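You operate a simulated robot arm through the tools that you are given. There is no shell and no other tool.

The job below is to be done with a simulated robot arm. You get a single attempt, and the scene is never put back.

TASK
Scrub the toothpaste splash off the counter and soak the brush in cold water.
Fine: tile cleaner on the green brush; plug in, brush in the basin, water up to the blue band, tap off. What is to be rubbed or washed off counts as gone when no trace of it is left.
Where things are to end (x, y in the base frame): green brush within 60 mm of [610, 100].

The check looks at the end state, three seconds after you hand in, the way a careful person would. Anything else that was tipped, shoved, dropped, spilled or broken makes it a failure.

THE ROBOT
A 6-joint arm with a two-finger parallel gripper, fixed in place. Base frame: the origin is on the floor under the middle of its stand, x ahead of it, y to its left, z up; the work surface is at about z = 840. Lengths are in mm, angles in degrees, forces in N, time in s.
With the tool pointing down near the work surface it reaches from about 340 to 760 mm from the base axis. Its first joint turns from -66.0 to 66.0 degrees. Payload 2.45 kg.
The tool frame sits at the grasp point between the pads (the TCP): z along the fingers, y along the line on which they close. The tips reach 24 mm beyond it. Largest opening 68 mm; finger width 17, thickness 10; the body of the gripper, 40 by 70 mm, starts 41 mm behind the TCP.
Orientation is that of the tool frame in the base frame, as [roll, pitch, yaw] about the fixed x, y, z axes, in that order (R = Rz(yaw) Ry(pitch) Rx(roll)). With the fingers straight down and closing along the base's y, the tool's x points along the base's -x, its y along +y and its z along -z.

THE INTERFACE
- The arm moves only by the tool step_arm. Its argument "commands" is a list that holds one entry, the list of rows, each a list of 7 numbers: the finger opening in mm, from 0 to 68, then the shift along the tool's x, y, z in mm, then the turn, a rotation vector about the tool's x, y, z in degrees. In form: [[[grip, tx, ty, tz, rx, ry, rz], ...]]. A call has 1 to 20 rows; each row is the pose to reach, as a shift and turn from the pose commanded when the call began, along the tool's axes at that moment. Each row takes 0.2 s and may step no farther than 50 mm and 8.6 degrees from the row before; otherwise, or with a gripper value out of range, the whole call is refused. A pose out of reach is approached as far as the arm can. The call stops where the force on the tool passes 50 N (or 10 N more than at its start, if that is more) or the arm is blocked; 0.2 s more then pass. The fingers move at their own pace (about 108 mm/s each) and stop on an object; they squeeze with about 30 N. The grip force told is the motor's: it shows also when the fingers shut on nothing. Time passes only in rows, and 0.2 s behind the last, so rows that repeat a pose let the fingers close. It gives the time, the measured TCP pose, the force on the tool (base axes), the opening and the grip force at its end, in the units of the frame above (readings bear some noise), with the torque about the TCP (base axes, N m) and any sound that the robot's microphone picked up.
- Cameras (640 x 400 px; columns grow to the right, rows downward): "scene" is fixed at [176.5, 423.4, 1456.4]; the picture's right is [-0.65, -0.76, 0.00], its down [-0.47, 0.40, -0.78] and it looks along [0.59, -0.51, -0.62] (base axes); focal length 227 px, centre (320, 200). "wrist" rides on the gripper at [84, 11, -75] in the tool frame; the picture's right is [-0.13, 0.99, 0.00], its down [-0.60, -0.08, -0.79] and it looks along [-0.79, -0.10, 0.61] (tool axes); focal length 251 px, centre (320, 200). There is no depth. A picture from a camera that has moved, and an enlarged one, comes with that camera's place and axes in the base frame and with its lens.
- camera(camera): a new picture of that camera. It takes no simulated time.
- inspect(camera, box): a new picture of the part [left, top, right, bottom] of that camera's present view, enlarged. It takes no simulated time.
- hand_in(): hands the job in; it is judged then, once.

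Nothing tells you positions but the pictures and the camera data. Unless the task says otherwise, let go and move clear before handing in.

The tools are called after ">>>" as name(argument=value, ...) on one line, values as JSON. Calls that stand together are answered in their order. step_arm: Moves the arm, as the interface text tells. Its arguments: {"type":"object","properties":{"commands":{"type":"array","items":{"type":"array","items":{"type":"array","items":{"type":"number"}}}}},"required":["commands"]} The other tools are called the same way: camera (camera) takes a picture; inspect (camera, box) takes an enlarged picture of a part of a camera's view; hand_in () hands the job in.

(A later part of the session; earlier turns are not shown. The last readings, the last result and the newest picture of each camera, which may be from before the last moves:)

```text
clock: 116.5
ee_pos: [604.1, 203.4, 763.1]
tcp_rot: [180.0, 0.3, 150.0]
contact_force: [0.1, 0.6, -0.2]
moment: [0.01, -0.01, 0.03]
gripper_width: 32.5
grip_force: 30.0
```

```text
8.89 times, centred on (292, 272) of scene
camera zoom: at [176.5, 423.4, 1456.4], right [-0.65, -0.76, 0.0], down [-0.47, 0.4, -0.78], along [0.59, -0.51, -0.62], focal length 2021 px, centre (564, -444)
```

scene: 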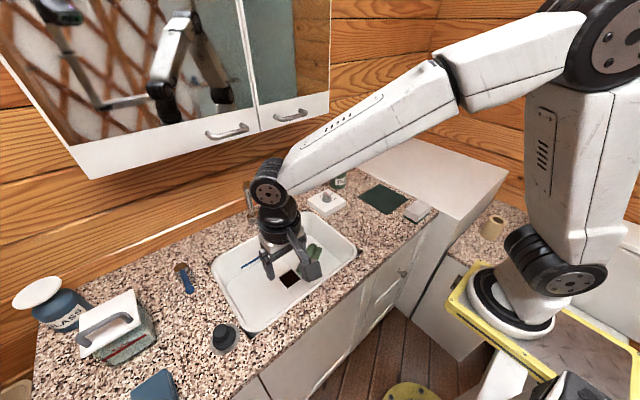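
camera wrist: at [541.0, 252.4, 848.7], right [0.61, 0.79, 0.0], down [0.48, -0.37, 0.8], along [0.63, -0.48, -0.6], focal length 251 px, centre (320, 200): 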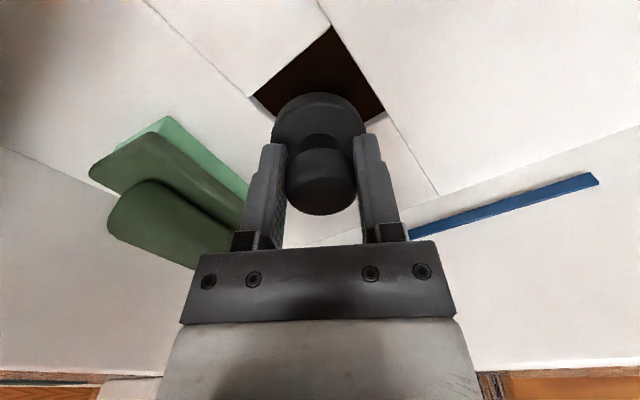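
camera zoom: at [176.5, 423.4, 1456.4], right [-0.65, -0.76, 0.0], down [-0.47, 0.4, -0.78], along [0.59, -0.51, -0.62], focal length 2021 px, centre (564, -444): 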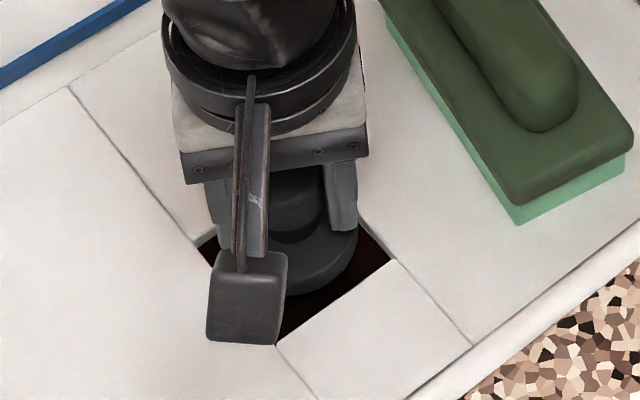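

>>> step_arm(commands=[[[0, 1, 0.3, 1, 0, 0, 0], [0, 2, 0.5, 3, 0, 0, 0], [0, 2, 0.5, 5, 0, 0, 0], [0, 2, 0.5, 5, 0, 0, 0]]])

>>> inspect(camera="wrist", box=[240, 10, 400, 230])

>>> inspect(camera="scene", box=[270, 250, 315, 295])

```text
clock: 117.5
ee_pos: [602.9, 204.5, 758.6]
tcp_rot: [179.9, 0.2, 150.0]
contact_force: [0.2, 0.5, -0.2]
moment: [-0.01, 0.02, -0.03]
gripper_width: 32.3
grip_force: 30.1
```

```text
1.82 times, centred on (320, 120) of wrist
camera zoom: at [534.9, 256.3, 832.4], right [0.61, 0.79, 0.0], down [0.48, -0.37, 0.8], along [0.63, -0.48, -0.6], focal length 457 px, centre (320, 346)
```

zoom: 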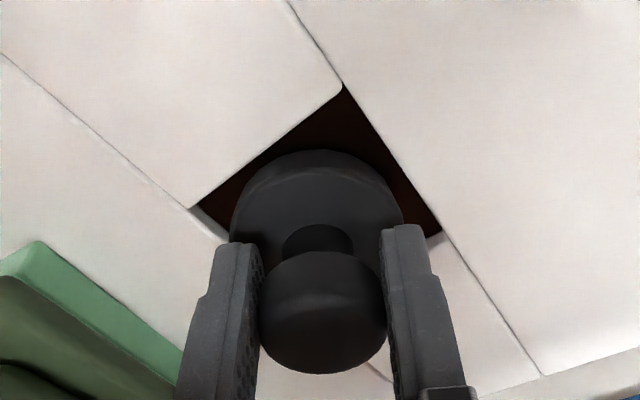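

```text
8.89 times, centred on (292, 272) of scene
camera zoom: at [176.5, 423.4, 1456.4], right [-0.65, -0.76, 0.0], down [-0.47, 0.4, -0.78], along [0.59, -0.51, -0.62], focal length 2021 px, centre (564, -444)
```

zoom: 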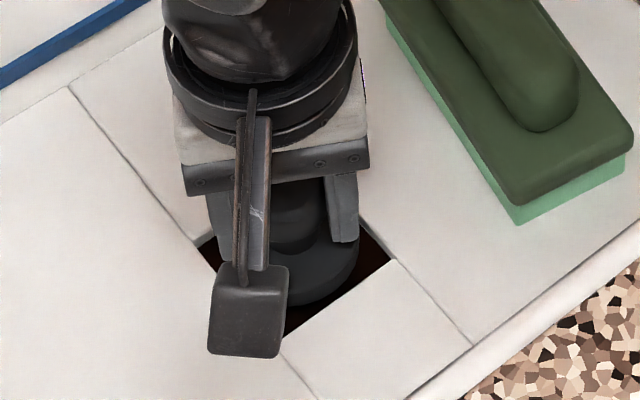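

Alignment looks good. I lower into the hole in small steps, watching the force.

>>> step_arm(commands=[[[0, 0, 0, 1.5, 0, 0, 0], [0, 0, 0, 3, 0, 0, 0], [0, 0, 0, 4.5, 0, 0, 0], [0, 0, 0, 6, 0, 0, 0], [0, 0, 0, 6, 0, 0, 0]]])

>>> inspect(camera="wrist", box=[240, 10, 400, 230])

```text
clock: 118.7
ee_pos: [603.6, 204.5, 752.2]
tcp_rot: [-180.0, 0.3, 150.0]
contact_force: [-0.8, -0.1, 0.4]
moment: [0.0, 0.02, 0.0]
gripper_width: 32.1
grip_force: 30.2
```

```text
1.82 times, centred on (320, 120) of wrist
camera zoom: at [535.2, 256.1, 826.0], right [0.61, 0.79, 0.0], down [0.48, -0.37, 0.8], along [0.63, -0.48, -0.6], focal length 457 px, centre (320, 346)
```

zoom: 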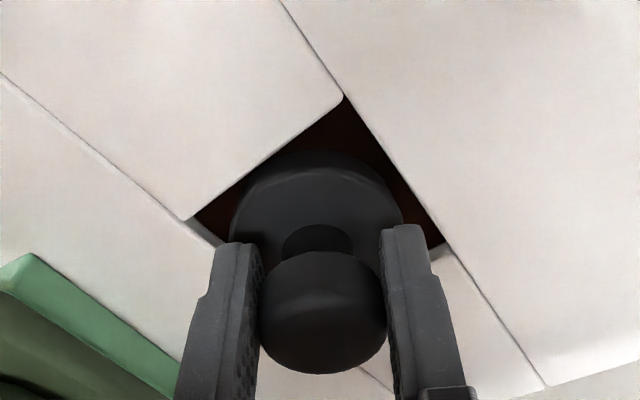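

>>> step_arm(commands=[[[0, 0, 0, 1.5, 0, 0, 0], [0, 0, 0, 3, 0, 0, 0], [0, 0, 0, 4.5, 0, 0, 0], [0, 0, 0, 6, 0, 0, 0], [0, 0, 0, 6, 0, 0, 0]]])

>>> inspect(camera="wrist", box=[240, 10, 400, 230])

>>> inspect(camera="scene", box=[270, 250, 315, 295])

```text
clock: 119.6
ee_pos: [603.4, 203.8, 751.4]
tcp_rot: [-179.8, 0.2, 150.0]
contact_force: [-9.9, -5.2, 15.9]
moment: [-0.08, 0.04, -0.01]
gripper_width: 32.3
grip_force: 29.9
stopped in row 4: the force on the tool passed its limit at 54 N (the readings are from after the stop); the commanded pose is now the measured one
```

```text
1.82 times, centred on (320, 120) of wrist
camera zoom: at [535.8, 255.0, 824.1], right [0.61, 0.79, 0.0], down [0.48, -0.37, 0.8], along [0.63, -0.49, -0.61], focal length 457 px, centre (320, 346)
```

zoom: 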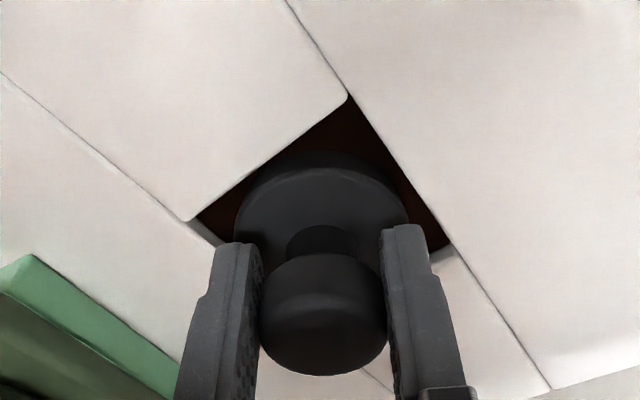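

```text
8.89 times, centred on (292, 272) of scene
camera zoom: at [176.0, 423.2, 1456.5], right [-0.65, -0.76, 0.0], down [-0.47, 0.4, -0.78], along [0.6, -0.51, -0.62], focal length 2021 px, centre (564, -444)
```

zoom: 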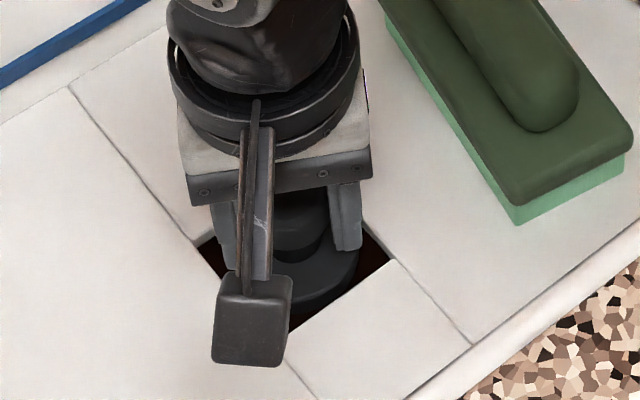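

The plug is inside the recess and bottoms out. I relieve the pressure and check.

>>> step_arm(commands=[[[0, 0, 0, -0.6, 0, 0, 0], [0, 0, 0, -0.6, 0, 0, 0]]])

```text
clock: 120.2
ee_pos: [603.0, 203.7, 750.4]
tcp_rot: [-179.8, 0.3, 150.1]
contact_force: [-9.7, -7.0, 19.0]
moment: [-0.06, -0.04, -0.06]
gripper_width: 32.3
grip_force: 30.2
```

>>> step_arm(commands=[[[0, 0, 0, -0.8, 0, 0, 0], [0, 0, 0, -0.8, 0, 0, 0]]])

```text
clock: 120.8
ee_pos: [602.9, 203.0, 750.5]
tcp_rot: [-180.0, 0.4, 150.0]
contact_force: [-1.0, -1.3, 1.9]
moment: [0.0, -0.04, -0.03]
gripper_width: 32.6
grip_force: 30.0
```

>>> step_arm(commands=[[[20, 0, 0, 0, 0, 0, 0], [40, 0, 0, 0, 0, 0, 0], [52, 0, 0, 0, 0, 0, 0], [52, 0, 0, 0, 0, 0, 0], [52, 0, 0, -8, 0, 0, 0], [52, 0, 0, -25, 0, 0, 0], [52, 0, 0, -55, 0, 0, 0], [52, 0, 0, -95, 0, 0, 0], [52, 0, 0, -140, 0, 0, 0], [52, 0, 0, -180, 0, 0, 0], [52, 0, 0, -180, 0, 0, 0]]])

>>> camera(camera="wrist")

>>> inspect(camera="scene", box=[260, 240, 330, 300])

```text
clock: 123.2
ee_pos: [602.3, 204.3, 929.2]
tcp_rot: [-179.9, 0.3, 150.0]
contact_force: [-0.1, 0.1, -0.3]
moment: [-0.01, -0.01, -0.01]
gripper_width: 52.0
grip_force: 0.0
```

```text
taken
camera wrist: at [535.4, 255.5, 1002.2], right [0.61, 0.79, 0.0], down [0.48, -0.37, 0.8], along [0.63, -0.48, -0.6], focal length 251 px, centre (320, 200)
```

wrist: 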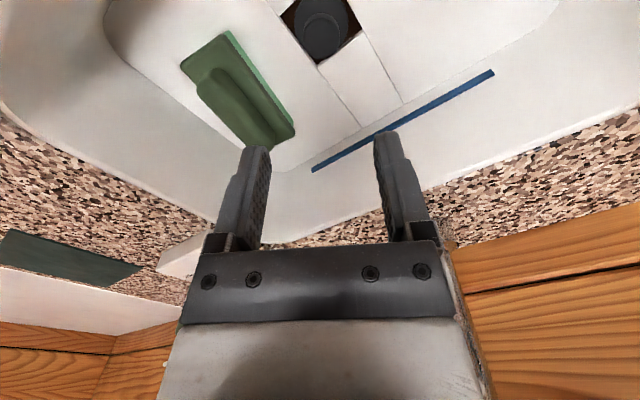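

```text
6.67 times, centred on (295, 270) of scene
camera zoom: at [176.5, 423.4, 1456.4], right [-0.65, -0.76, 0.0], down [-0.47, 0.4, -0.78], along [0.59, -0.51, -0.62], focal length 1516 px, centre (487, -267)
```

zoom: 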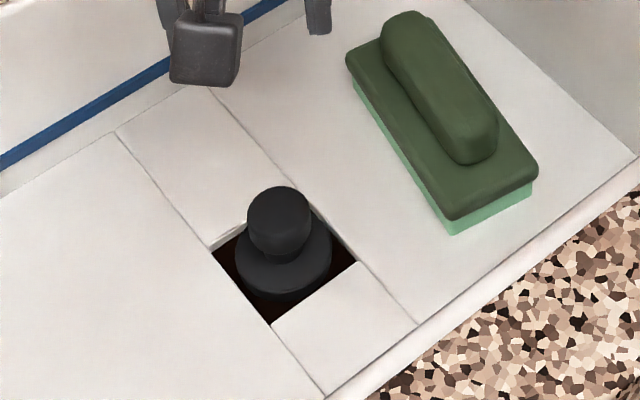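

The plug sits in the recess. I tilt the camera to check its seating closely.

>>> step_arm(commands=[[[52, 0, 0, -10, 0, 7, 0], [52, 0, 0, -20, 0, 14, 0], [52, 0, 0, -30, 0, 21, 0], [52, 0, 0, -30, 0, 21, 0]]])

>>> inspect(camera="wrist", box=[230, 0, 410, 130])

```text
clock: 124.2
ee_pos: [603.4, 202.9, 960.0]
tcp_rot: [-179.8, -20.7, 150.0]
contact_force: [-0.9, -0.4, -0.1]
moment: [-0.02, 0.01, 0.03]
gripper_width: 51.8
grip_force: 0.0
```

```text
3.08 times, centred on (320, 65) of wrist
camera zoom: at [563.3, 239.6, 1059.3], right [0.6, 0.8, -0.05], down [0.69, -0.49, 0.53], along [0.4, -0.35, -0.85], focal length 774 px, centre (320, 615)
```

zoom: 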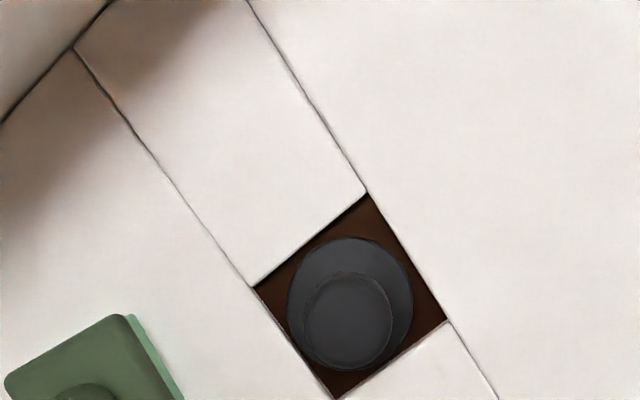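

The plug is centred in the drain recess. Next is the blue tap lever, tip near (634,475,905), pivot near (735,480). I move there for a closer look.

>>> step_arm(commands=[[[52, 25.7, 23.7, -3, 0, -4.5, 0], [52, 51.4, 47.4, -6, 0, -9, 0], [52, 77, 71.2, -9, 0, -13.5, 0], [52, 102.7, 94.9, -12.5, 0, -17, 0], [52, 128.4, 118.6, -15.6, 0, -20.7, 0], [52, 128.4, 118.6, -15.6, 0, -20.7, 0]]])

>>> step_arm(commands=[[[50, 0, 0, 0, 0, 0, -8], [50, 0, 0, 0, 0, 0, -16], [50, 0, 0, 0, 0, 0, -24], [50, 0, 0, 0, 0, 0, -30], [50, 0, 0, 0, 0, 0, -30]]])

>>> camera(camera="wrist")

>>> camera(camera="scene")

```text
clock: 125.6
ee_pos: [561.5, 362.4, 1018.1]
tcp_rot: [-179.9, 0.2, 150.0]
contact_force: [0.2, 0.2, 0.3]
moment: [0.0, 0.02, -0.01]
gripper_width: 52.1
grip_force: 0.0
```

```text
clock: 126.8
ee_pos: [562.0, 364.7, 1019.8]
tcp_rot: [-179.9, -0.1, -179.9]
contact_force: [0.0, 0.0, 0.1]
moment: [0.0, 0.02, 0.02]
gripper_width: 50.1
grip_force: 0.0
```

```text
taken
camera wrist: at [478.5, 375.1, 1094.1], right [0.13, 0.99, 0.0], down [0.6, -0.08, 0.79], along [0.79, -0.1, -0.61], focal length 251 px, centre (320, 200)
```

wrist: 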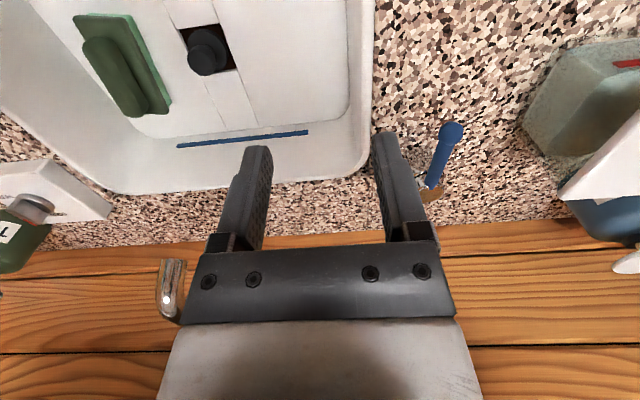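

```text
taken
```

scene: 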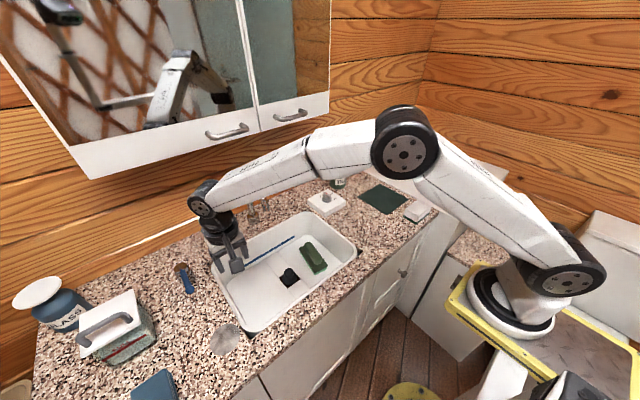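

>>> inspect(camera="wrist", box=[390, 100, 510, 220])

>>> inspect(camera="scene", box=[60, 250, 220, 370])

```text
3.33 times, centred on (450, 160) of wrist
camera zoom: at [478.5, 375.1, 1094.1], right [0.13, 0.99, 0.0], down [0.6, -0.08, 0.79], along [0.79, -0.1, -0.61], focal length 838 px, centre (-113, 333)
```

zoom: 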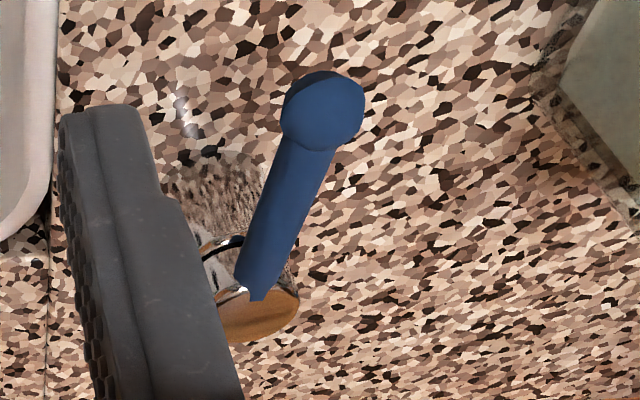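

```text
3.33 times, centred on (140, 310) of scene
camera zoom: at [176.5, 423.4, 1456.4], right [-0.65, -0.76, 0.0], down [-0.47, 0.4, -0.78], along [0.59, -0.51, -0.62], focal length 758 px, centre (920, -167)
```

zoom: 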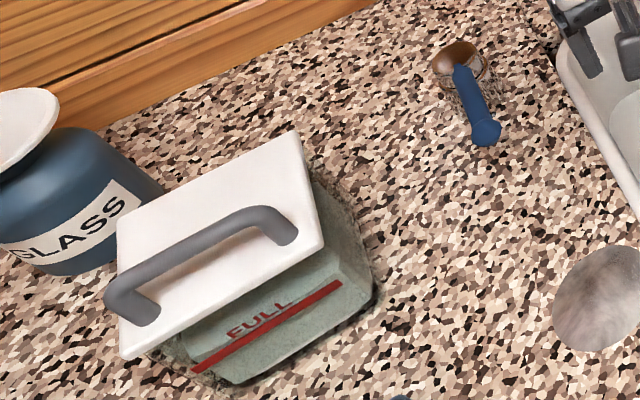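

>>> step_arm(commands=[[[45, -17, 22, 0, 0, -6, 0], [45, -35, 44.5, 5, 0, -12, 0], [45, -53, 67, 10, 0, -18, 0], [45, -70, 89, 15, 0, -24, 0], [45, -88, 111.3, 20, 0, -30, 0], [45, -88, 111.3, 20, 0, -30, 0]]])

>>> camera(camera="wrist")

>>> inspect(camera="scene", box=[100, 190, 260, 310])

```text
clock: 128.2
ee_pos: [651.5, 474.0, 1000.1]
tcp_rot: [-179.9, 30.0, -180.0]
contact_force: [0.0, -0.9, -0.2]
moment: [0.01, 0.04, 0.01]
gripper_width: 44.7
grip_force: 0.1
```

```text
taken
camera wrist: at [541.6, 486.0, 1022.4], right [0.11, 0.99, 0.06], down [0.13, -0.08, 0.99], along [0.99, -0.1, -0.13], focal length 251 px, centre (320, 200)
```

wrist: 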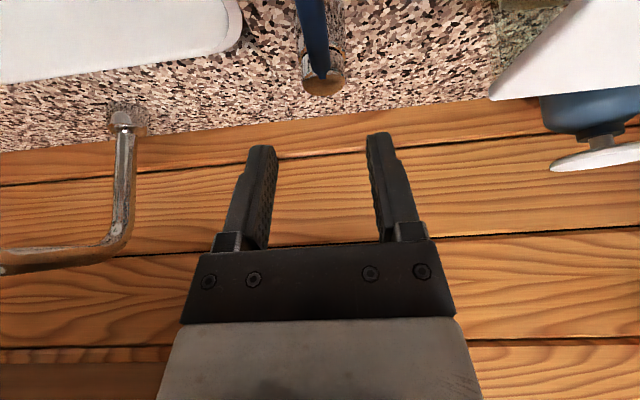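

```text
3.33 times, centred on (180, 250) of scene
camera zoom: at [176.5, 423.4, 1456.4], right [-0.65, -0.76, 0.0], down [-0.47, 0.4, -0.78], along [0.6, -0.51, -0.62], focal length 758 px, centre (787, 33)
```

zoom: 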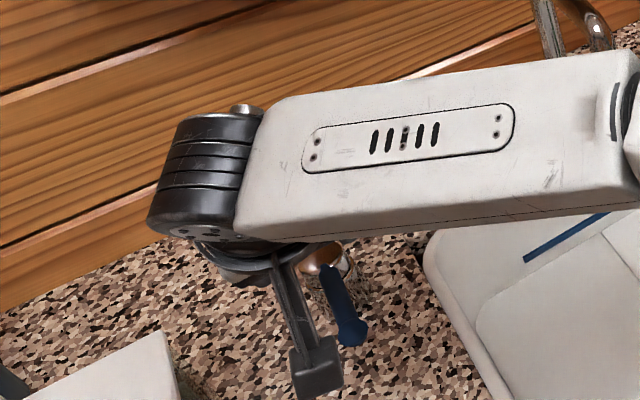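

>>> step_arm(commands=[[[45, 12.5, 1, 21.7, 0, 0, 0], [45, 25, 1.5, 43.3, 0, 0, 0], [45, 34, 1.5, 59, 0, 0, 0], [45, 34, 1.5, 59, 0, 0, 0]]])

>>> camera(camera="wrist")

```text
clock: 129.2
ee_pos: [650.7, 476.9, 932.2]
tcp_rot: [-179.8, 30.0, -179.9]
contact_force: [0.7, -0.2, 0.5]
moment: [0.02, 0.01, 0.02]
gripper_width: 45.0
grip_force: 0.0
```

```text
taken
camera wrist: at [540.2, 487.2, 953.4], right [0.11, 0.99, 0.06], down [0.13, -0.08, 0.99], along [0.99, -0.1, -0.13], focal length 251 px, centre (320, 200)
```

wrist: 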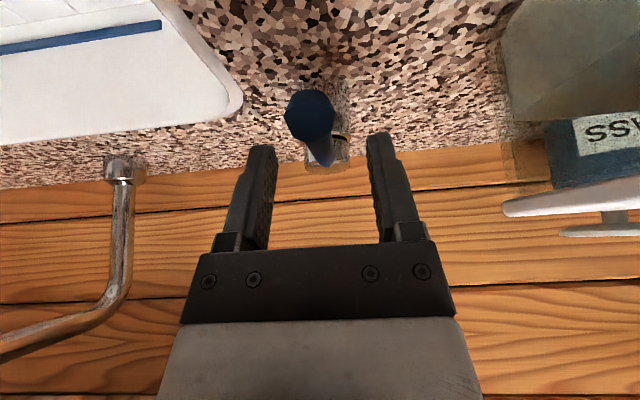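

>>> step_arm(commands=[[[45, 5, -0.5, 8.7, 0, 0, 0], [45, 10, -1, 17.3, 0, 0, 0], [45, 10.5, -1, 18.2, 0, 0, 0], [45, 10.5, -1, 18.2, 0, 0, 0]]])

>>> camera(camera="wrist")

>>> inspect(camera="scene", box=[140, 230, 240, 310])

```text
clock: 130.2
ee_pos: [650.7, 474.3, 911.6]
tcp_rot: [-179.9, 30.0, 179.9]
contact_force: [-0.3, 0.4, -0.1]
moment: [-0.03, 0.01, 0.01]
gripper_width: 44.9
grip_force: 0.2
```

```text
taken
camera wrist: at [540.2, 485.7, 933.2], right [0.11, 0.99, 0.06], down [0.13, -0.08, 0.99], along [0.99, -0.1, -0.14], focal length 251 px, centre (320, 200)
```

wrist: 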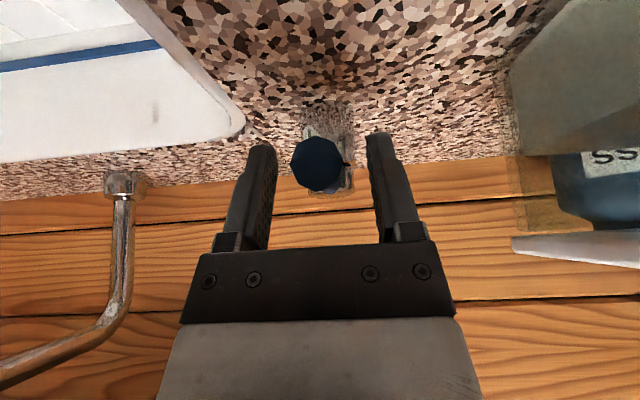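

```text
5.00 times, centred on (190, 270) of scene
camera zoom: at [176.5, 423.4, 1456.4], right [-0.65, -0.76, 0.0], down [-0.47, 0.4, -0.78], along [0.59, -0.51, -0.62], focal length 1137 px, centre (970, -150)
```

zoom: 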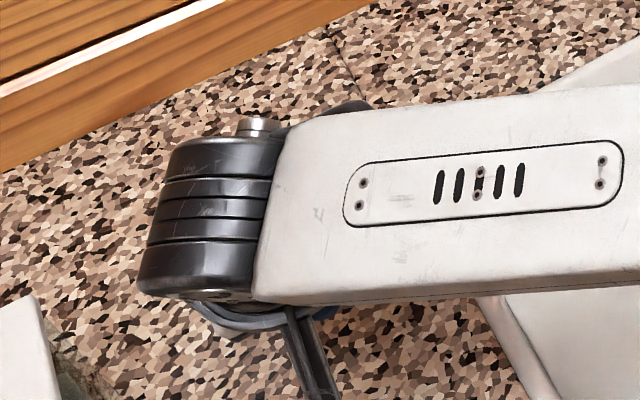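

The fingers straddle the lever. I nudge it gently toward the basin side and watch force and tap.

>>> step_arm(commands=[[[45, -0.5, -5, 0.3, 0, 0, 0], [45, -1.2, -10, 0.7, 0, 0, 0], [45, -2, -14, 1.1, 0, 0, 0], [45, -2.8, -18, 1.6, 0, 0, 0], [45, -3.2, -20, 1.8, 0, 0, 0]]])

>>> camera(camera="wrist")

```text
clock: 131.4
ee_pos: [660.0, 461.3, 911.2]
tcp_rot: [-179.9, 29.9, 179.9]
contact_force: [-0.5, 0.4, 0.8]
moment: [0.0, 0.0, -0.01]
gripper_width: 45.1
grip_force: 0.1
out of reach, approached as far as the arm can: row 2, 3, 4, 5
```

```text
taken
camera wrist: at [550.8, 473.1, 932.6], right [0.11, 0.99, 0.06], down [0.13, -0.08, 0.99], along [0.99, -0.1, -0.14], focal length 251 px, centre (320, 200)
```

wrist: 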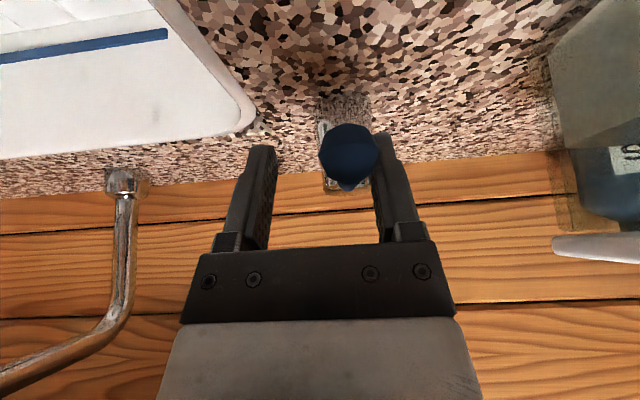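

The 30° tilt runs into a wrist limit here, so I reduce the tilt to 20° in place.

>>> step_arm(commands=[[[45, 2, 0, -1, 0, 3, 0], [45, 4, 0, -2, 0, 6, 0], [45, 6, 0, -3.5, 0, 10, 0], [45, 6, 0, -3.5, 0, 10, 0]]])

>>> camera(camera="wrist")

```text
clock: 132.4
ee_pos: [644.0, 455.6, 911.2]
tcp_rot: [-180.0, 19.9, -180.0]
contact_force: [0.2, 1.5, -0.5]
moment: [0.02, 0.01, 0.0]
gripper_width: 46.4
grip_force: 0.0
out of reach, approached as far as the arm can: row 1, 2, 3, 4
```

```text
taken
camera wrist: at [539.6, 466.4, 951.9], right [0.12, 0.99, 0.04], down [0.3, -0.08, 0.95], along [0.95, -0.1, -0.3], focal length 251 px, centre (320, 200)
```

wrist: 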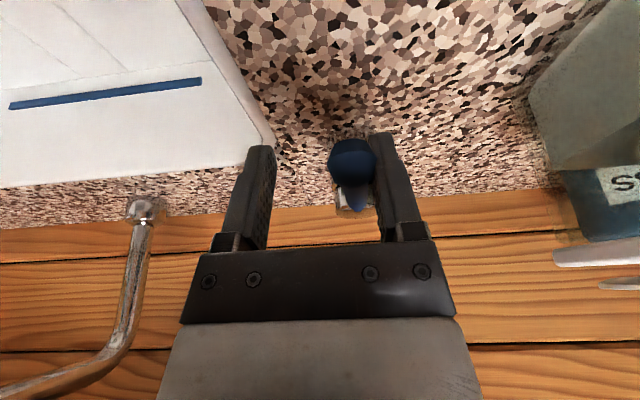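

>>> camera(camera="scene")

```text
taken
```

scene: 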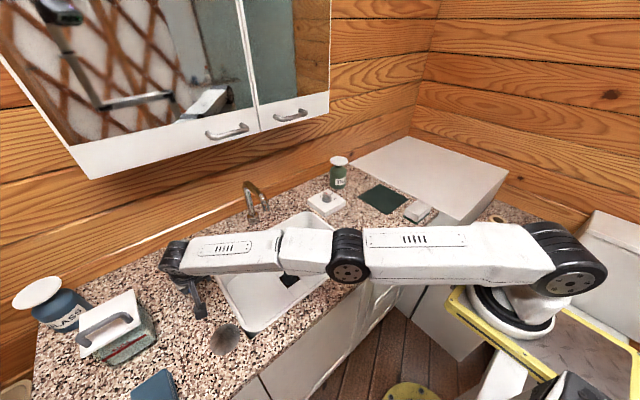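

The arm is nearly stretched straight here. I retract slightly inward and down so the elbow folds upward again.

>>> step_arm(commands=[[[50, 5.6, 2, 2, 0, 0, 0], [50, 11.2, 4, 4, 0, 0, 0], [50, 16.8, 6, 6, 0, 0, 0], [50, 25, 8, 6, 0, 0, 0], [50, 25, 8, 6, 0, 0, 0]]])

>>> camera(camera="scene")

>>> camera(camera="wrist")

```text
clock: 133.6
ee_pos: [623.3, 463.4, 896.1]
tcp_rot: [-179.9, 19.9, 180.0]
contact_force: [0.0, -0.8, -0.1]
moment: [-0.01, -0.01, 0.02]
gripper_width: 49.9
grip_force: 0.0
```

```text
taken
```

scene: 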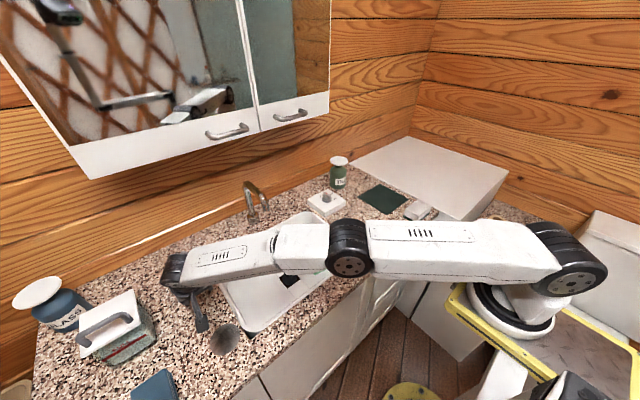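

```text
taken
camera wrist: at [519.0, 474.8, 937.6], right [0.12, 0.99, 0.04], down [0.3, -0.08, 0.95], along [0.95, -0.1, -0.3], focal length 251 px, centre (320, 200)
```

wrist: 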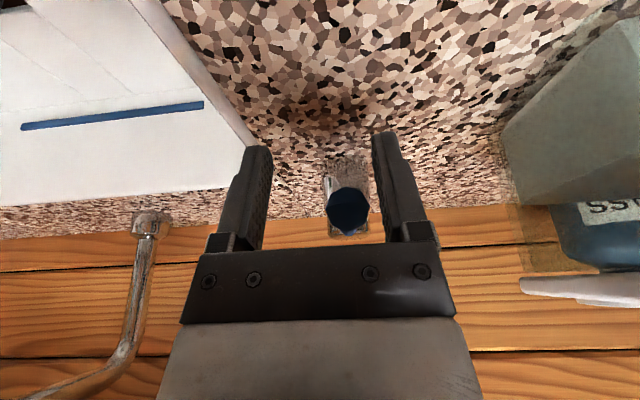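

Elbow is up again. I raise clear of the lever, then turn the tool to lean radially, which gives more reach.

>>> step_arm(commands=[[[50, 8, 3, -3, 0, 0, 0], [50, 4, 3, -24, 0, 0, 0], [50, -6, 3, -50, 0, 0, 0], [50, -10, 3, -72, 0, 0, 0], [50, -6, 3, -90, 0, 0, 0], [50, -6, 3, -90, 0, 0, 0]]])

>>> camera(camera="scene")

```text
clock: 135.0
ee_pos: [598.2, 466.5, 984.3]
tcp_rot: [-179.9, 20.0, -179.9]
contact_force: [0.1, 0.1, -0.1]
moment: [-0.01, -0.01, 0.01]
gripper_width: 49.9
grip_force: 0.1
```

```text
taken
```

scene: 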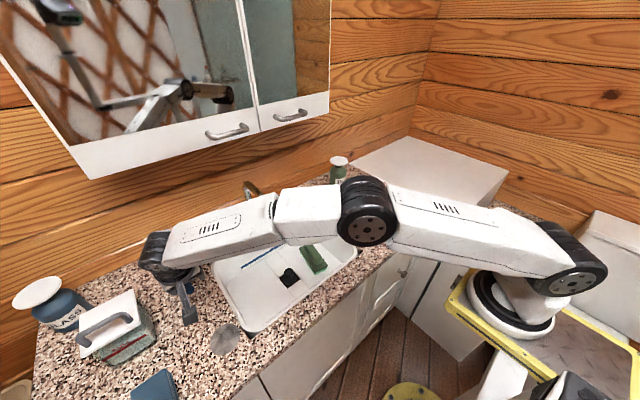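

>>> step_arm(commands=[[[50, 0, 0, 0, -2.5, 0, -6.8], [50, 0, 0, 0, -5, 0, -13.7], [50, 0, 0, 0, -7.5, 0, -20.5], [50, 0, 0, 0, -10, 0, -27.4], [50, 0, 0, 0, -12.4, 0, -34.2], [50, 0, 0, 0, -12.4, 0, -34.2]]])

>>> camera(camera="wrist")

>>> camera(camera="scene")

```text
clock: 136.4
ee_pos: [600.2, 465.6, 983.2]
tcp_rot: [-179.8, 20.0, -143.5]
contact_force: [-0.3, -0.1, -1.4]
moment: [0.03, -0.03, -0.02]
gripper_width: 49.8
grip_force: 0.2
```

```text
taken
camera wrist: at [508.1, 412.7, 1024.7], right [-0.49, 0.87, 0.04], down [0.29, 0.11, 0.95], along [0.82, 0.48, -0.3], focal length 251 px, centre (320, 200)
```

wrist: 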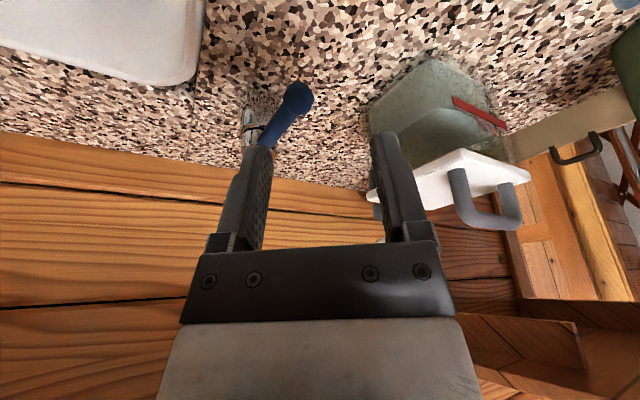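

```text
taken
```

scene: 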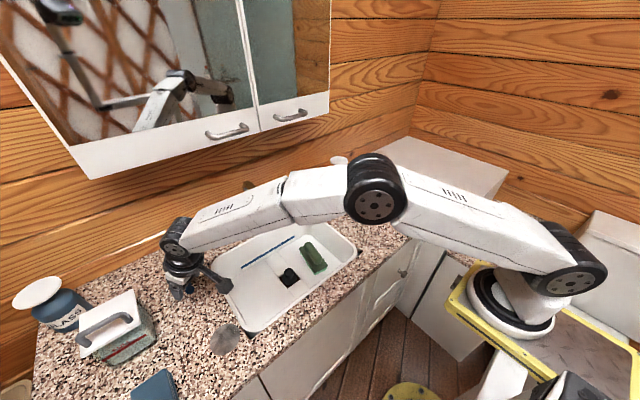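

>>> inspect(camera="wrist", box=[220, 60, 340, 180])

```text
3.33 times, centred on (280, 120) of wrist
camera zoom: at [508.1, 412.7, 1024.7], right [-0.49, 0.87, 0.04], down [0.29, 0.11, 0.95], along [0.82, 0.48, -0.3], focal length 838 px, centre (453, 467)
```

zoom: 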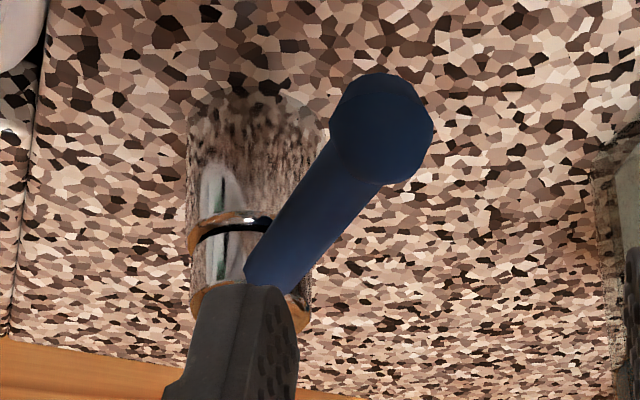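

>>> step_arm(commands=[[[60, -12, -7, 5, 0, -2.7, 0], [60, -24, -14.5, 12, 0, -5.4, 0], [60, -36.5, -21.8, 20, 0, -8, 0], [60, -36.5, -21.8, 27.1, 0, -8, 0], [60, -36.5, -21.8, 27.1, 0, -8, 0]]])

>>> camera(camera="wrist")

```text
clock: 137.6
ee_pos: [646.4, 474.6, 970.7]
tcp_rot: [-179.9, 27.9, -143.6]
contact_force: [1.0, 0.2, -0.1]
moment: [0.02, -0.02, 0.02]
gripper_width: 60.0
grip_force: 0.1
```

```text
taken
camera wrist: at [552.3, 418.3, 997.4], right [-0.5, 0.87, 0.06], down [0.18, 0.03, 0.98], along [0.85, 0.5, -0.17], focal length 251 px, centre (320, 200)
```

wrist: 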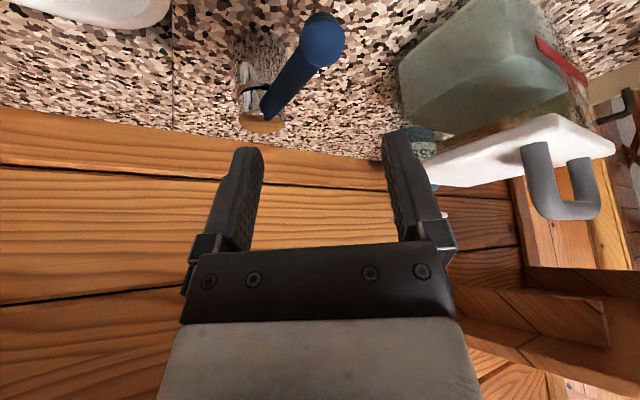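

>>> step_arm(commands=[[[60, 9.4, 0, 17.7, 0, 0, 0], [60, 18.8, 0, 35.3, 0, 0, 0], [60, 23.5, 0, 44.1, 0, 0, 0], [60, 27.2, 0, 51.2, 0, 0, 0], [60, 27.2, 0, 51.2, 0, 0, 0]]])

>>> camera(camera="wrist")

>>> camera(camera="scene")

```text
clock: 138.8
ee_pos: [646.4, 475.7, 912.2]
tcp_rot: [180.0, 27.9, -143.6]
contact_force: [-0.2, -0.2, 0.1]
moment: [0.0, -0.01, 0.0]
gripper_width: 60.1
grip_force: 0.0
```

```text
taken
camera wrist: at [552.1, 418.7, 937.9], right [-0.5, 0.87, 0.06], down [0.18, 0.03, 0.98], along [0.85, 0.5, -0.17], focal length 251 px, centre (320, 200)
```

wrist: 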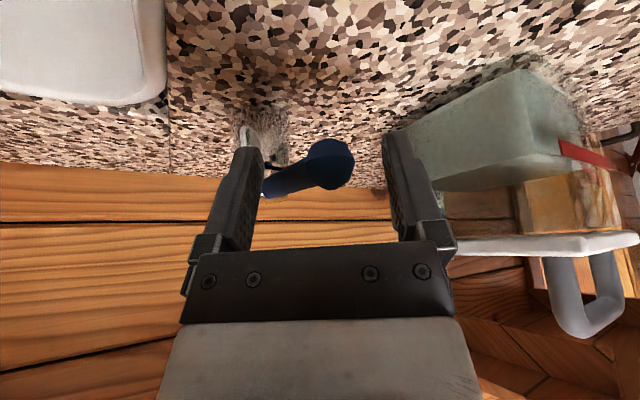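

```text
taken
```

scene: 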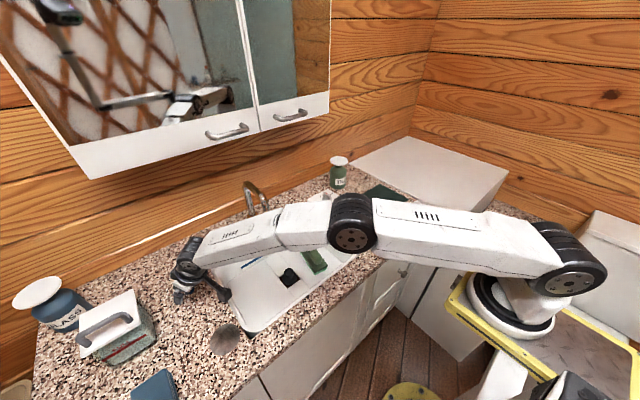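

Fingers straddle the lever comfortably. I nudge toward the basin side in small steps.

>>> step_arm(commands=[[[60, 2.6, -4, -1.4, 0, 0, 0], [60, 5.2, -8, -2.8, 0, 0, 0], [60, 7.9, -12.1, -4.2, 0, 0, 0], [60, 9.4, -14.5, -5, 0, 0, 0], [60, 11, -16.9, -5.8, 0, 0, 0], [60, 12.6, -19.3, -6.7, 0, 0, 0]]])

>>> camera(camera="wrist")

>>> inspect(camera="scene", box=[150, 170, 350, 310])

```text
clock: 140.2
ee_pos: [645.5, 451.4, 913.0]
tcp_rot: [-180.0, 28.1, -143.6]
contact_force: [0.3, 1.7, 0.3]
moment: [0.0, -0.01, 0.01]
gripper_width: 60.6
grip_force: 0.4
```

```text
taken
camera wrist: at [551.9, 395.0, 938.5], right [-0.5, 0.87, 0.06], down [0.18, 0.03, 0.98], along [0.85, 0.5, -0.17], focal length 251 px, centre (320, 200)
```

wrist: 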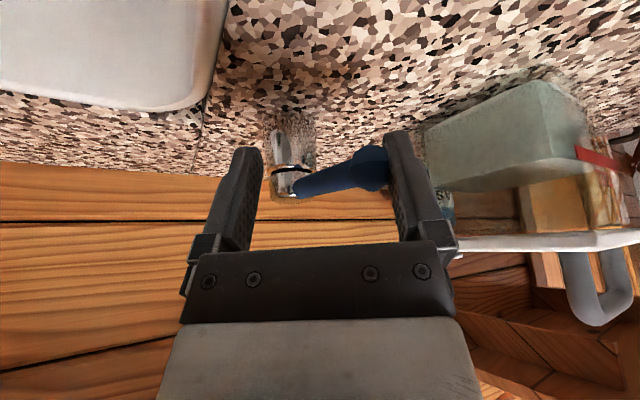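

```text
2.86 times, centred on (250, 240) of scene
camera zoom: at [176.5, 423.4, 1456.4], right [-0.65, -0.76, 0.0], down [-0.47, 0.4, -0.78], along [0.6, -0.51, -0.62], focal length 650 px, centre (520, 86)
```

zoom: 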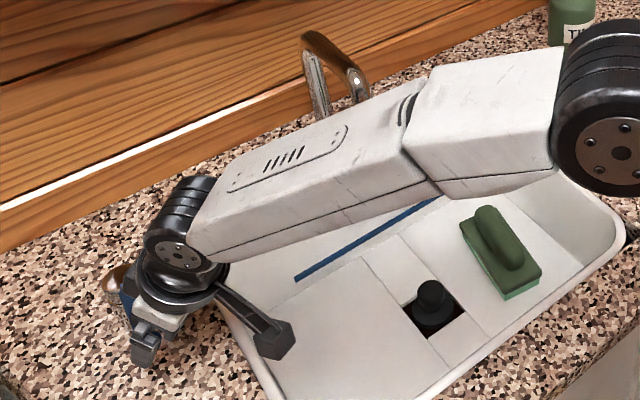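

>>> step_arm(commands=[[[60, 1.6, -2.4, -0.8, 0, 0, 0], [60, 3.1, -4.8, -1.7, 0, 0, 0], [60, 4.7, -7.2, -2.5, 0, 0, 0], [60, 4.7, -7.2, -2.5, 0, 0, 0]]])

>>> camera(camera="wrist")

```text
clock: 141.2
ee_pos: [646.3, 442.1, 912.0]
tcp_rot: [-179.9, 27.9, -143.7]
contact_force: [0.4, 0.1, 0.0]
moment: [0.0, -0.02, 0.0]
gripper_width: 59.7
grip_force: 0.0
```

```text
taken
camera wrist: at [552.2, 385.4, 938.6], right [-0.5, 0.87, 0.06], down [0.18, 0.03, 0.98], along [0.85, 0.5, -0.17], focal length 251 px, centre (320, 200)
```

wrist: 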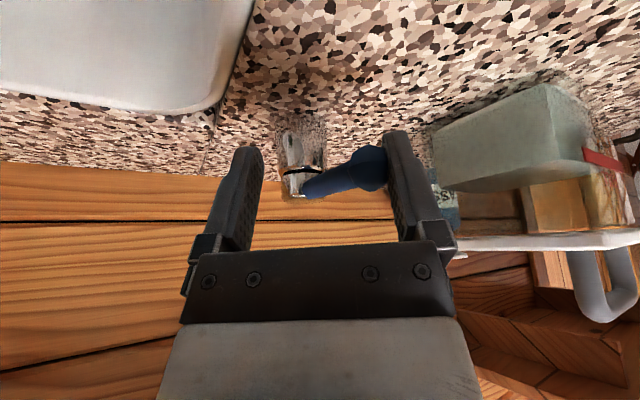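

The lever turns freely this way. I continue along its arc and watch for water.

>>> step_arm(commands=[[[60, 0.7, -5, -0.4, 0, 0, 0], [60, 1.3, -10, -0.7, 0, 0, 0], [60, 2, -15, -1, 0, 0, 0], [60, 2.6, -19.7, -1.4, 0, 0, 0], [60, 2.6, -19.7, -1.4, 0, 0, 0]]])

>>> camera(camera="wrist")

>>> inspect(camera="scene", box=[150, 170, 350, 310])

```text
clock: 142.4
ee_pos: [655.8, 422.2, 913.2]
tcp_rot: [-179.9, 27.9, -143.6]
contact_force: [0.4, -0.5, 0.3]
moment: [0.03, 0.03, -0.02]
gripper_width: 59.9
grip_force: 0.1
```

```text
taken
camera wrist: at [561.6, 367.6, 938.4], right [-0.5, 0.87, 0.06], down [0.18, 0.03, 0.98], along [0.85, 0.5, -0.17], focal length 251 px, centre (320, 200)
```

wrist: 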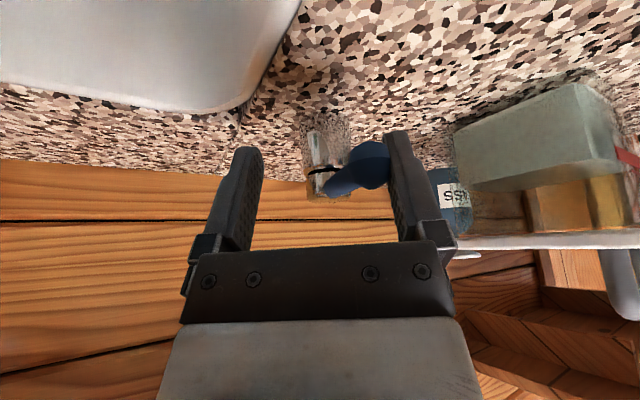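

```text
2.86 times, centred on (250, 240) of scene
camera zoom: at [176.5, 423.4, 1456.4], right [-0.65, -0.76, 0.0], down [-0.47, 0.4, -0.78], along [0.59, -0.51, -0.62], focal length 650 px, centre (520, 86)
```

zoom: 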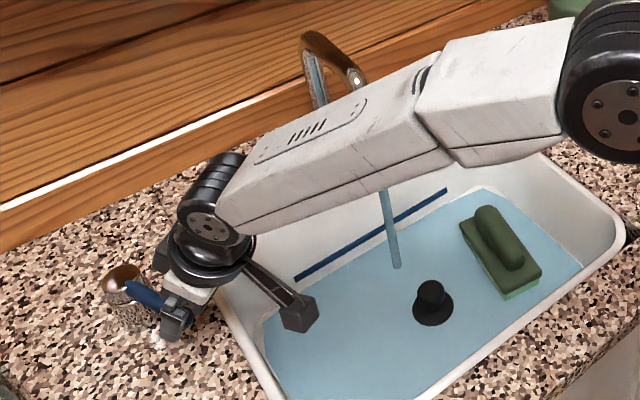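

Water runs and already covers the basin floor. I check the level against the blue band closely (no time passes).

>>> inspect(camera="scene", box=[230, 230, 310, 290])

>>> inspect(camera="wrist", box=[240, 100, 440, 240])

```text
6.67 times, centred on (270, 260) of scene
camera zoom: at [176.5, 423.4, 1456.4], right [-0.65, -0.76, 0.0], down [-0.47, 0.4, -0.78], along [0.59, -0.51, -0.62], focal length 1516 px, centre (653, -200)
```

zoom: 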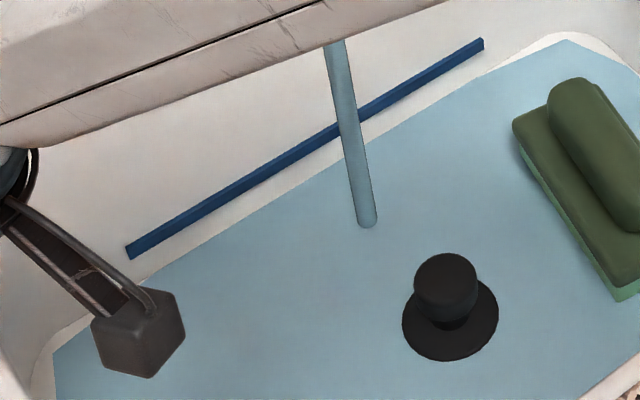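

```text
2.86 times, centred on (340, 170) of wrist
camera zoom: at [561.6, 367.6, 938.4], right [-0.5, 0.87, 0.06], down [0.18, 0.03, 0.98], along [0.85, 0.5, -0.17], focal length 718 px, centre (263, 286)
```

zoom: 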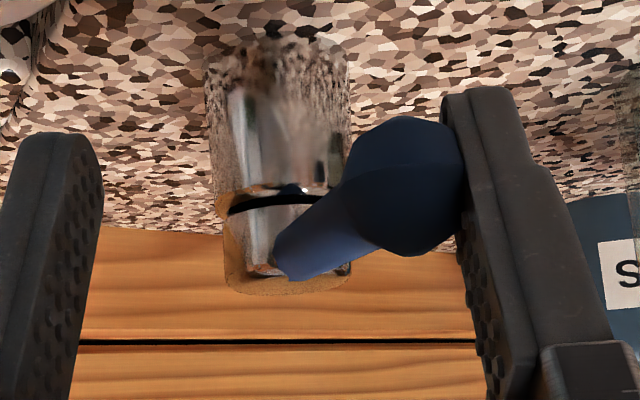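

>>> step_arm(commands=[[[50, 0, 10, 0, 0, 0, 0], [45, 0, 18, 0, 0, 0, 0], [45, 0, 18, 0, 0, 0, 0]]])

>>> inspect(camera="scene", box=[230, 230, 310, 290])

>>> camera(camera="wrist")

```text
clock: 143.2
ee_pos: [644.7, 438.3, 912.1]
tcp_rot: [-179.9, 27.9, -143.5]
contact_force: [0.1, -0.3, 0.0]
moment: [0.01, 0.0, -0.05]
gripper_width: 45.1
grip_force: 0.1
```

```text
6.67 times, centred on (270, 260) of scene
camera zoom: at [176.5, 423.4, 1456.4], right [-0.65, -0.76, 0.0], down [-0.47, 0.4, -0.78], along [0.6, -0.51, -0.62], focal length 1516 px, centre (653, -200)
```

zoom: 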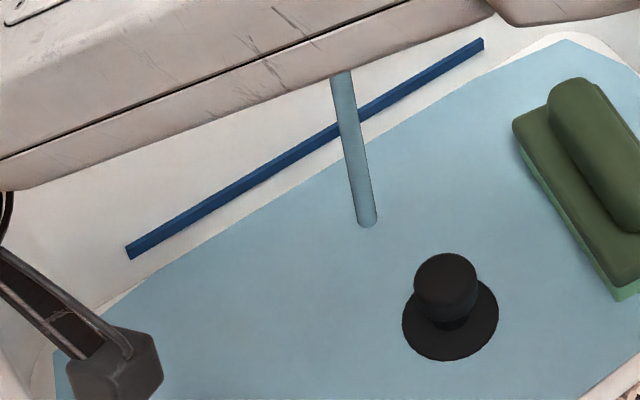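

```text
taken
camera wrist: at [550.7, 382.0, 938.5], right [-0.5, 0.87, 0.06], down [0.18, 0.03, 0.98], along [0.85, 0.5, -0.17], focal length 251 px, centre (320, 200)
```

wrist: 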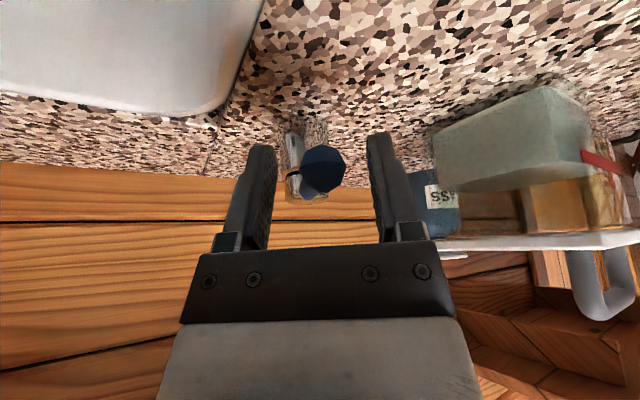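

Lever is centred between my fingers, ready to close. I wait 2 s and compare the level.

>>> step_arm(commands=[[[45, 0, 0, 0, 0, 0, 0], [45, 0, 0, 0, 0, 0, 0], [45, 0, 0, 0, 0, 0, 0], [45, 0, 0, 0, 0, 0, 0], [45, 0, 0, 0, 0, 0, 0], [45, 0, 0, 0, 0, 0, 0], [45, 0, 0, 0, 0, 0, 0], [45, 0, 0, 0, 0, 0, 0], [45, 0, 0, 0, 0, 0, 0], [45, 0, 0, 0, 0, 0, 0]]])

>>> inspect(camera="scene", box=[230, 230, 310, 290])

```text
clock: 145.4
ee_pos: [645.6, 437.2, 912.5]
tcp_rot: [-179.9, 27.8, -143.5]
contact_force: [-0.3, 1.2, -1.0]
moment: [0.0, 0.0, -0.01]
gripper_width: 44.9
grip_force: 0.1
```

```text
6.67 times, centred on (270, 260) of scene
camera zoom: at [176.5, 423.4, 1456.4], right [-0.65, -0.76, 0.0], down [-0.47, 0.4, -0.78], along [0.59, -0.51, -0.62], focal length 1516 px, centre (653, -200)
```

zoom: 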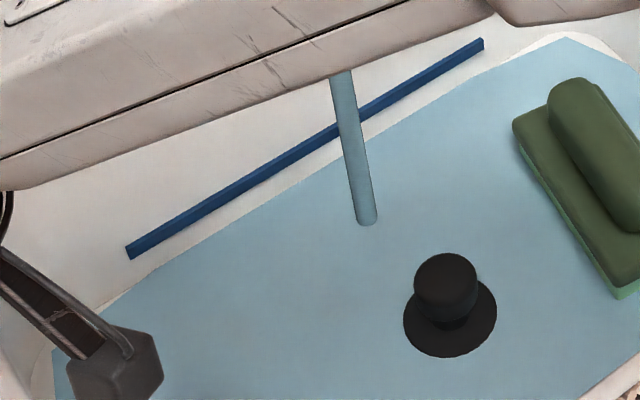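

>>> step_arm(commands=[[[45, 0, 0, 0, 0, 0, 0], [45, 0, 0, 0, 0, 0, 0], [45, 0, 0, 0, 0, 0, 0], [45, 0, 0, 0, 0, 0, 0], [45, 0, 0, 0, 0, 0, 0], [45, 0, 0, 0, 0, 0, 0], [45, 0, 0, 0, 0, 0, 0], [45, 0, 0, 0, 0, 0, 0], [45, 0, 0, 0, 0, 0, 0], [45, 0, 0, 0, 0, 0, 0], [45, 0, 0, 0, 0, 0, 0], [45, 0, 0, 0, 0, 0, 0], [45, 0, 0, 0, 0, 0, 0], [45, 0, 0, 0, 0, 0, 0], [45, 0, 0, 0, 0, 0, 0], [45, 0, 0, 0, 0, 0, 0], [45, 0, 0, 0, 0, 0, 0], [45, 0, 0, 0, 0, 0, 0], [45, 0, 0, 0, 0, 0, 0], [45, 0, 0, 0, 0, 0, 0]]])

>>> inspect(camera="scene", box=[230, 230, 310, 290])

>>> inspect(camera="scene", box=[240, 230, 300, 275])

```text
clock: 149.6
ee_pos: [645.1, 437.5, 912.5]
tcp_rot: [-179.9, 27.9, -143.6]
contact_force: [0.7, 0.4, 0.1]
moment: [-0.03, -0.03, -0.02]
gripper_width: 45.0
grip_force: 0.1
```

```text
6.67 times, centred on (270, 260) of scene
camera zoom: at [176.5, 423.4, 1456.4], right [-0.65, -0.76, 0.0], down [-0.47, 0.4, -0.78], along [0.59, -0.51, -0.62], focal length 1516 px, centre (653, -200)
```

zoom: 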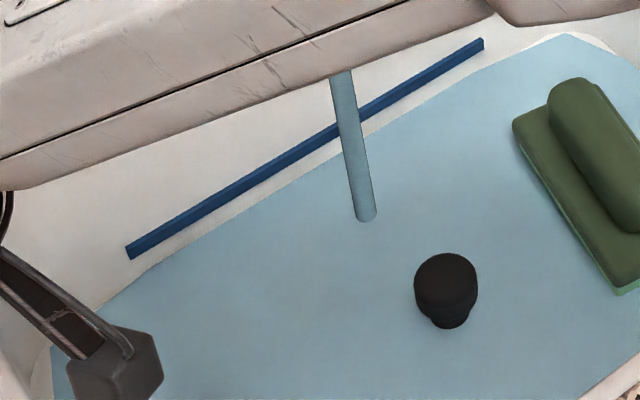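

```text
8.89 times, centred on (270, 252) of scene
camera zoom: at [176.5, 423.4, 1456.4], right [-0.65, -0.76, 0.0], down [-0.47, 0.4, -0.78], along [0.59, -0.51, -0.62], focal length 2021 px, centre (764, -267)
```

zoom: 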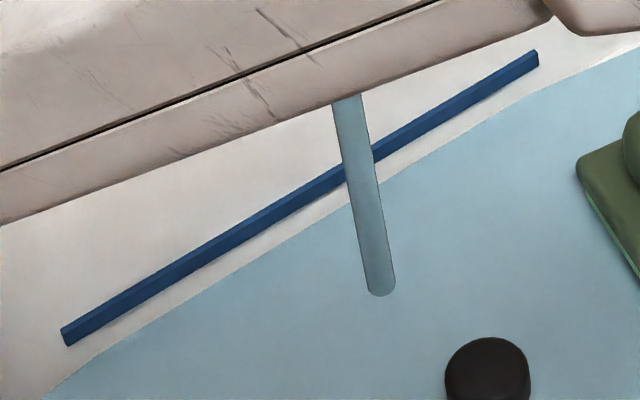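

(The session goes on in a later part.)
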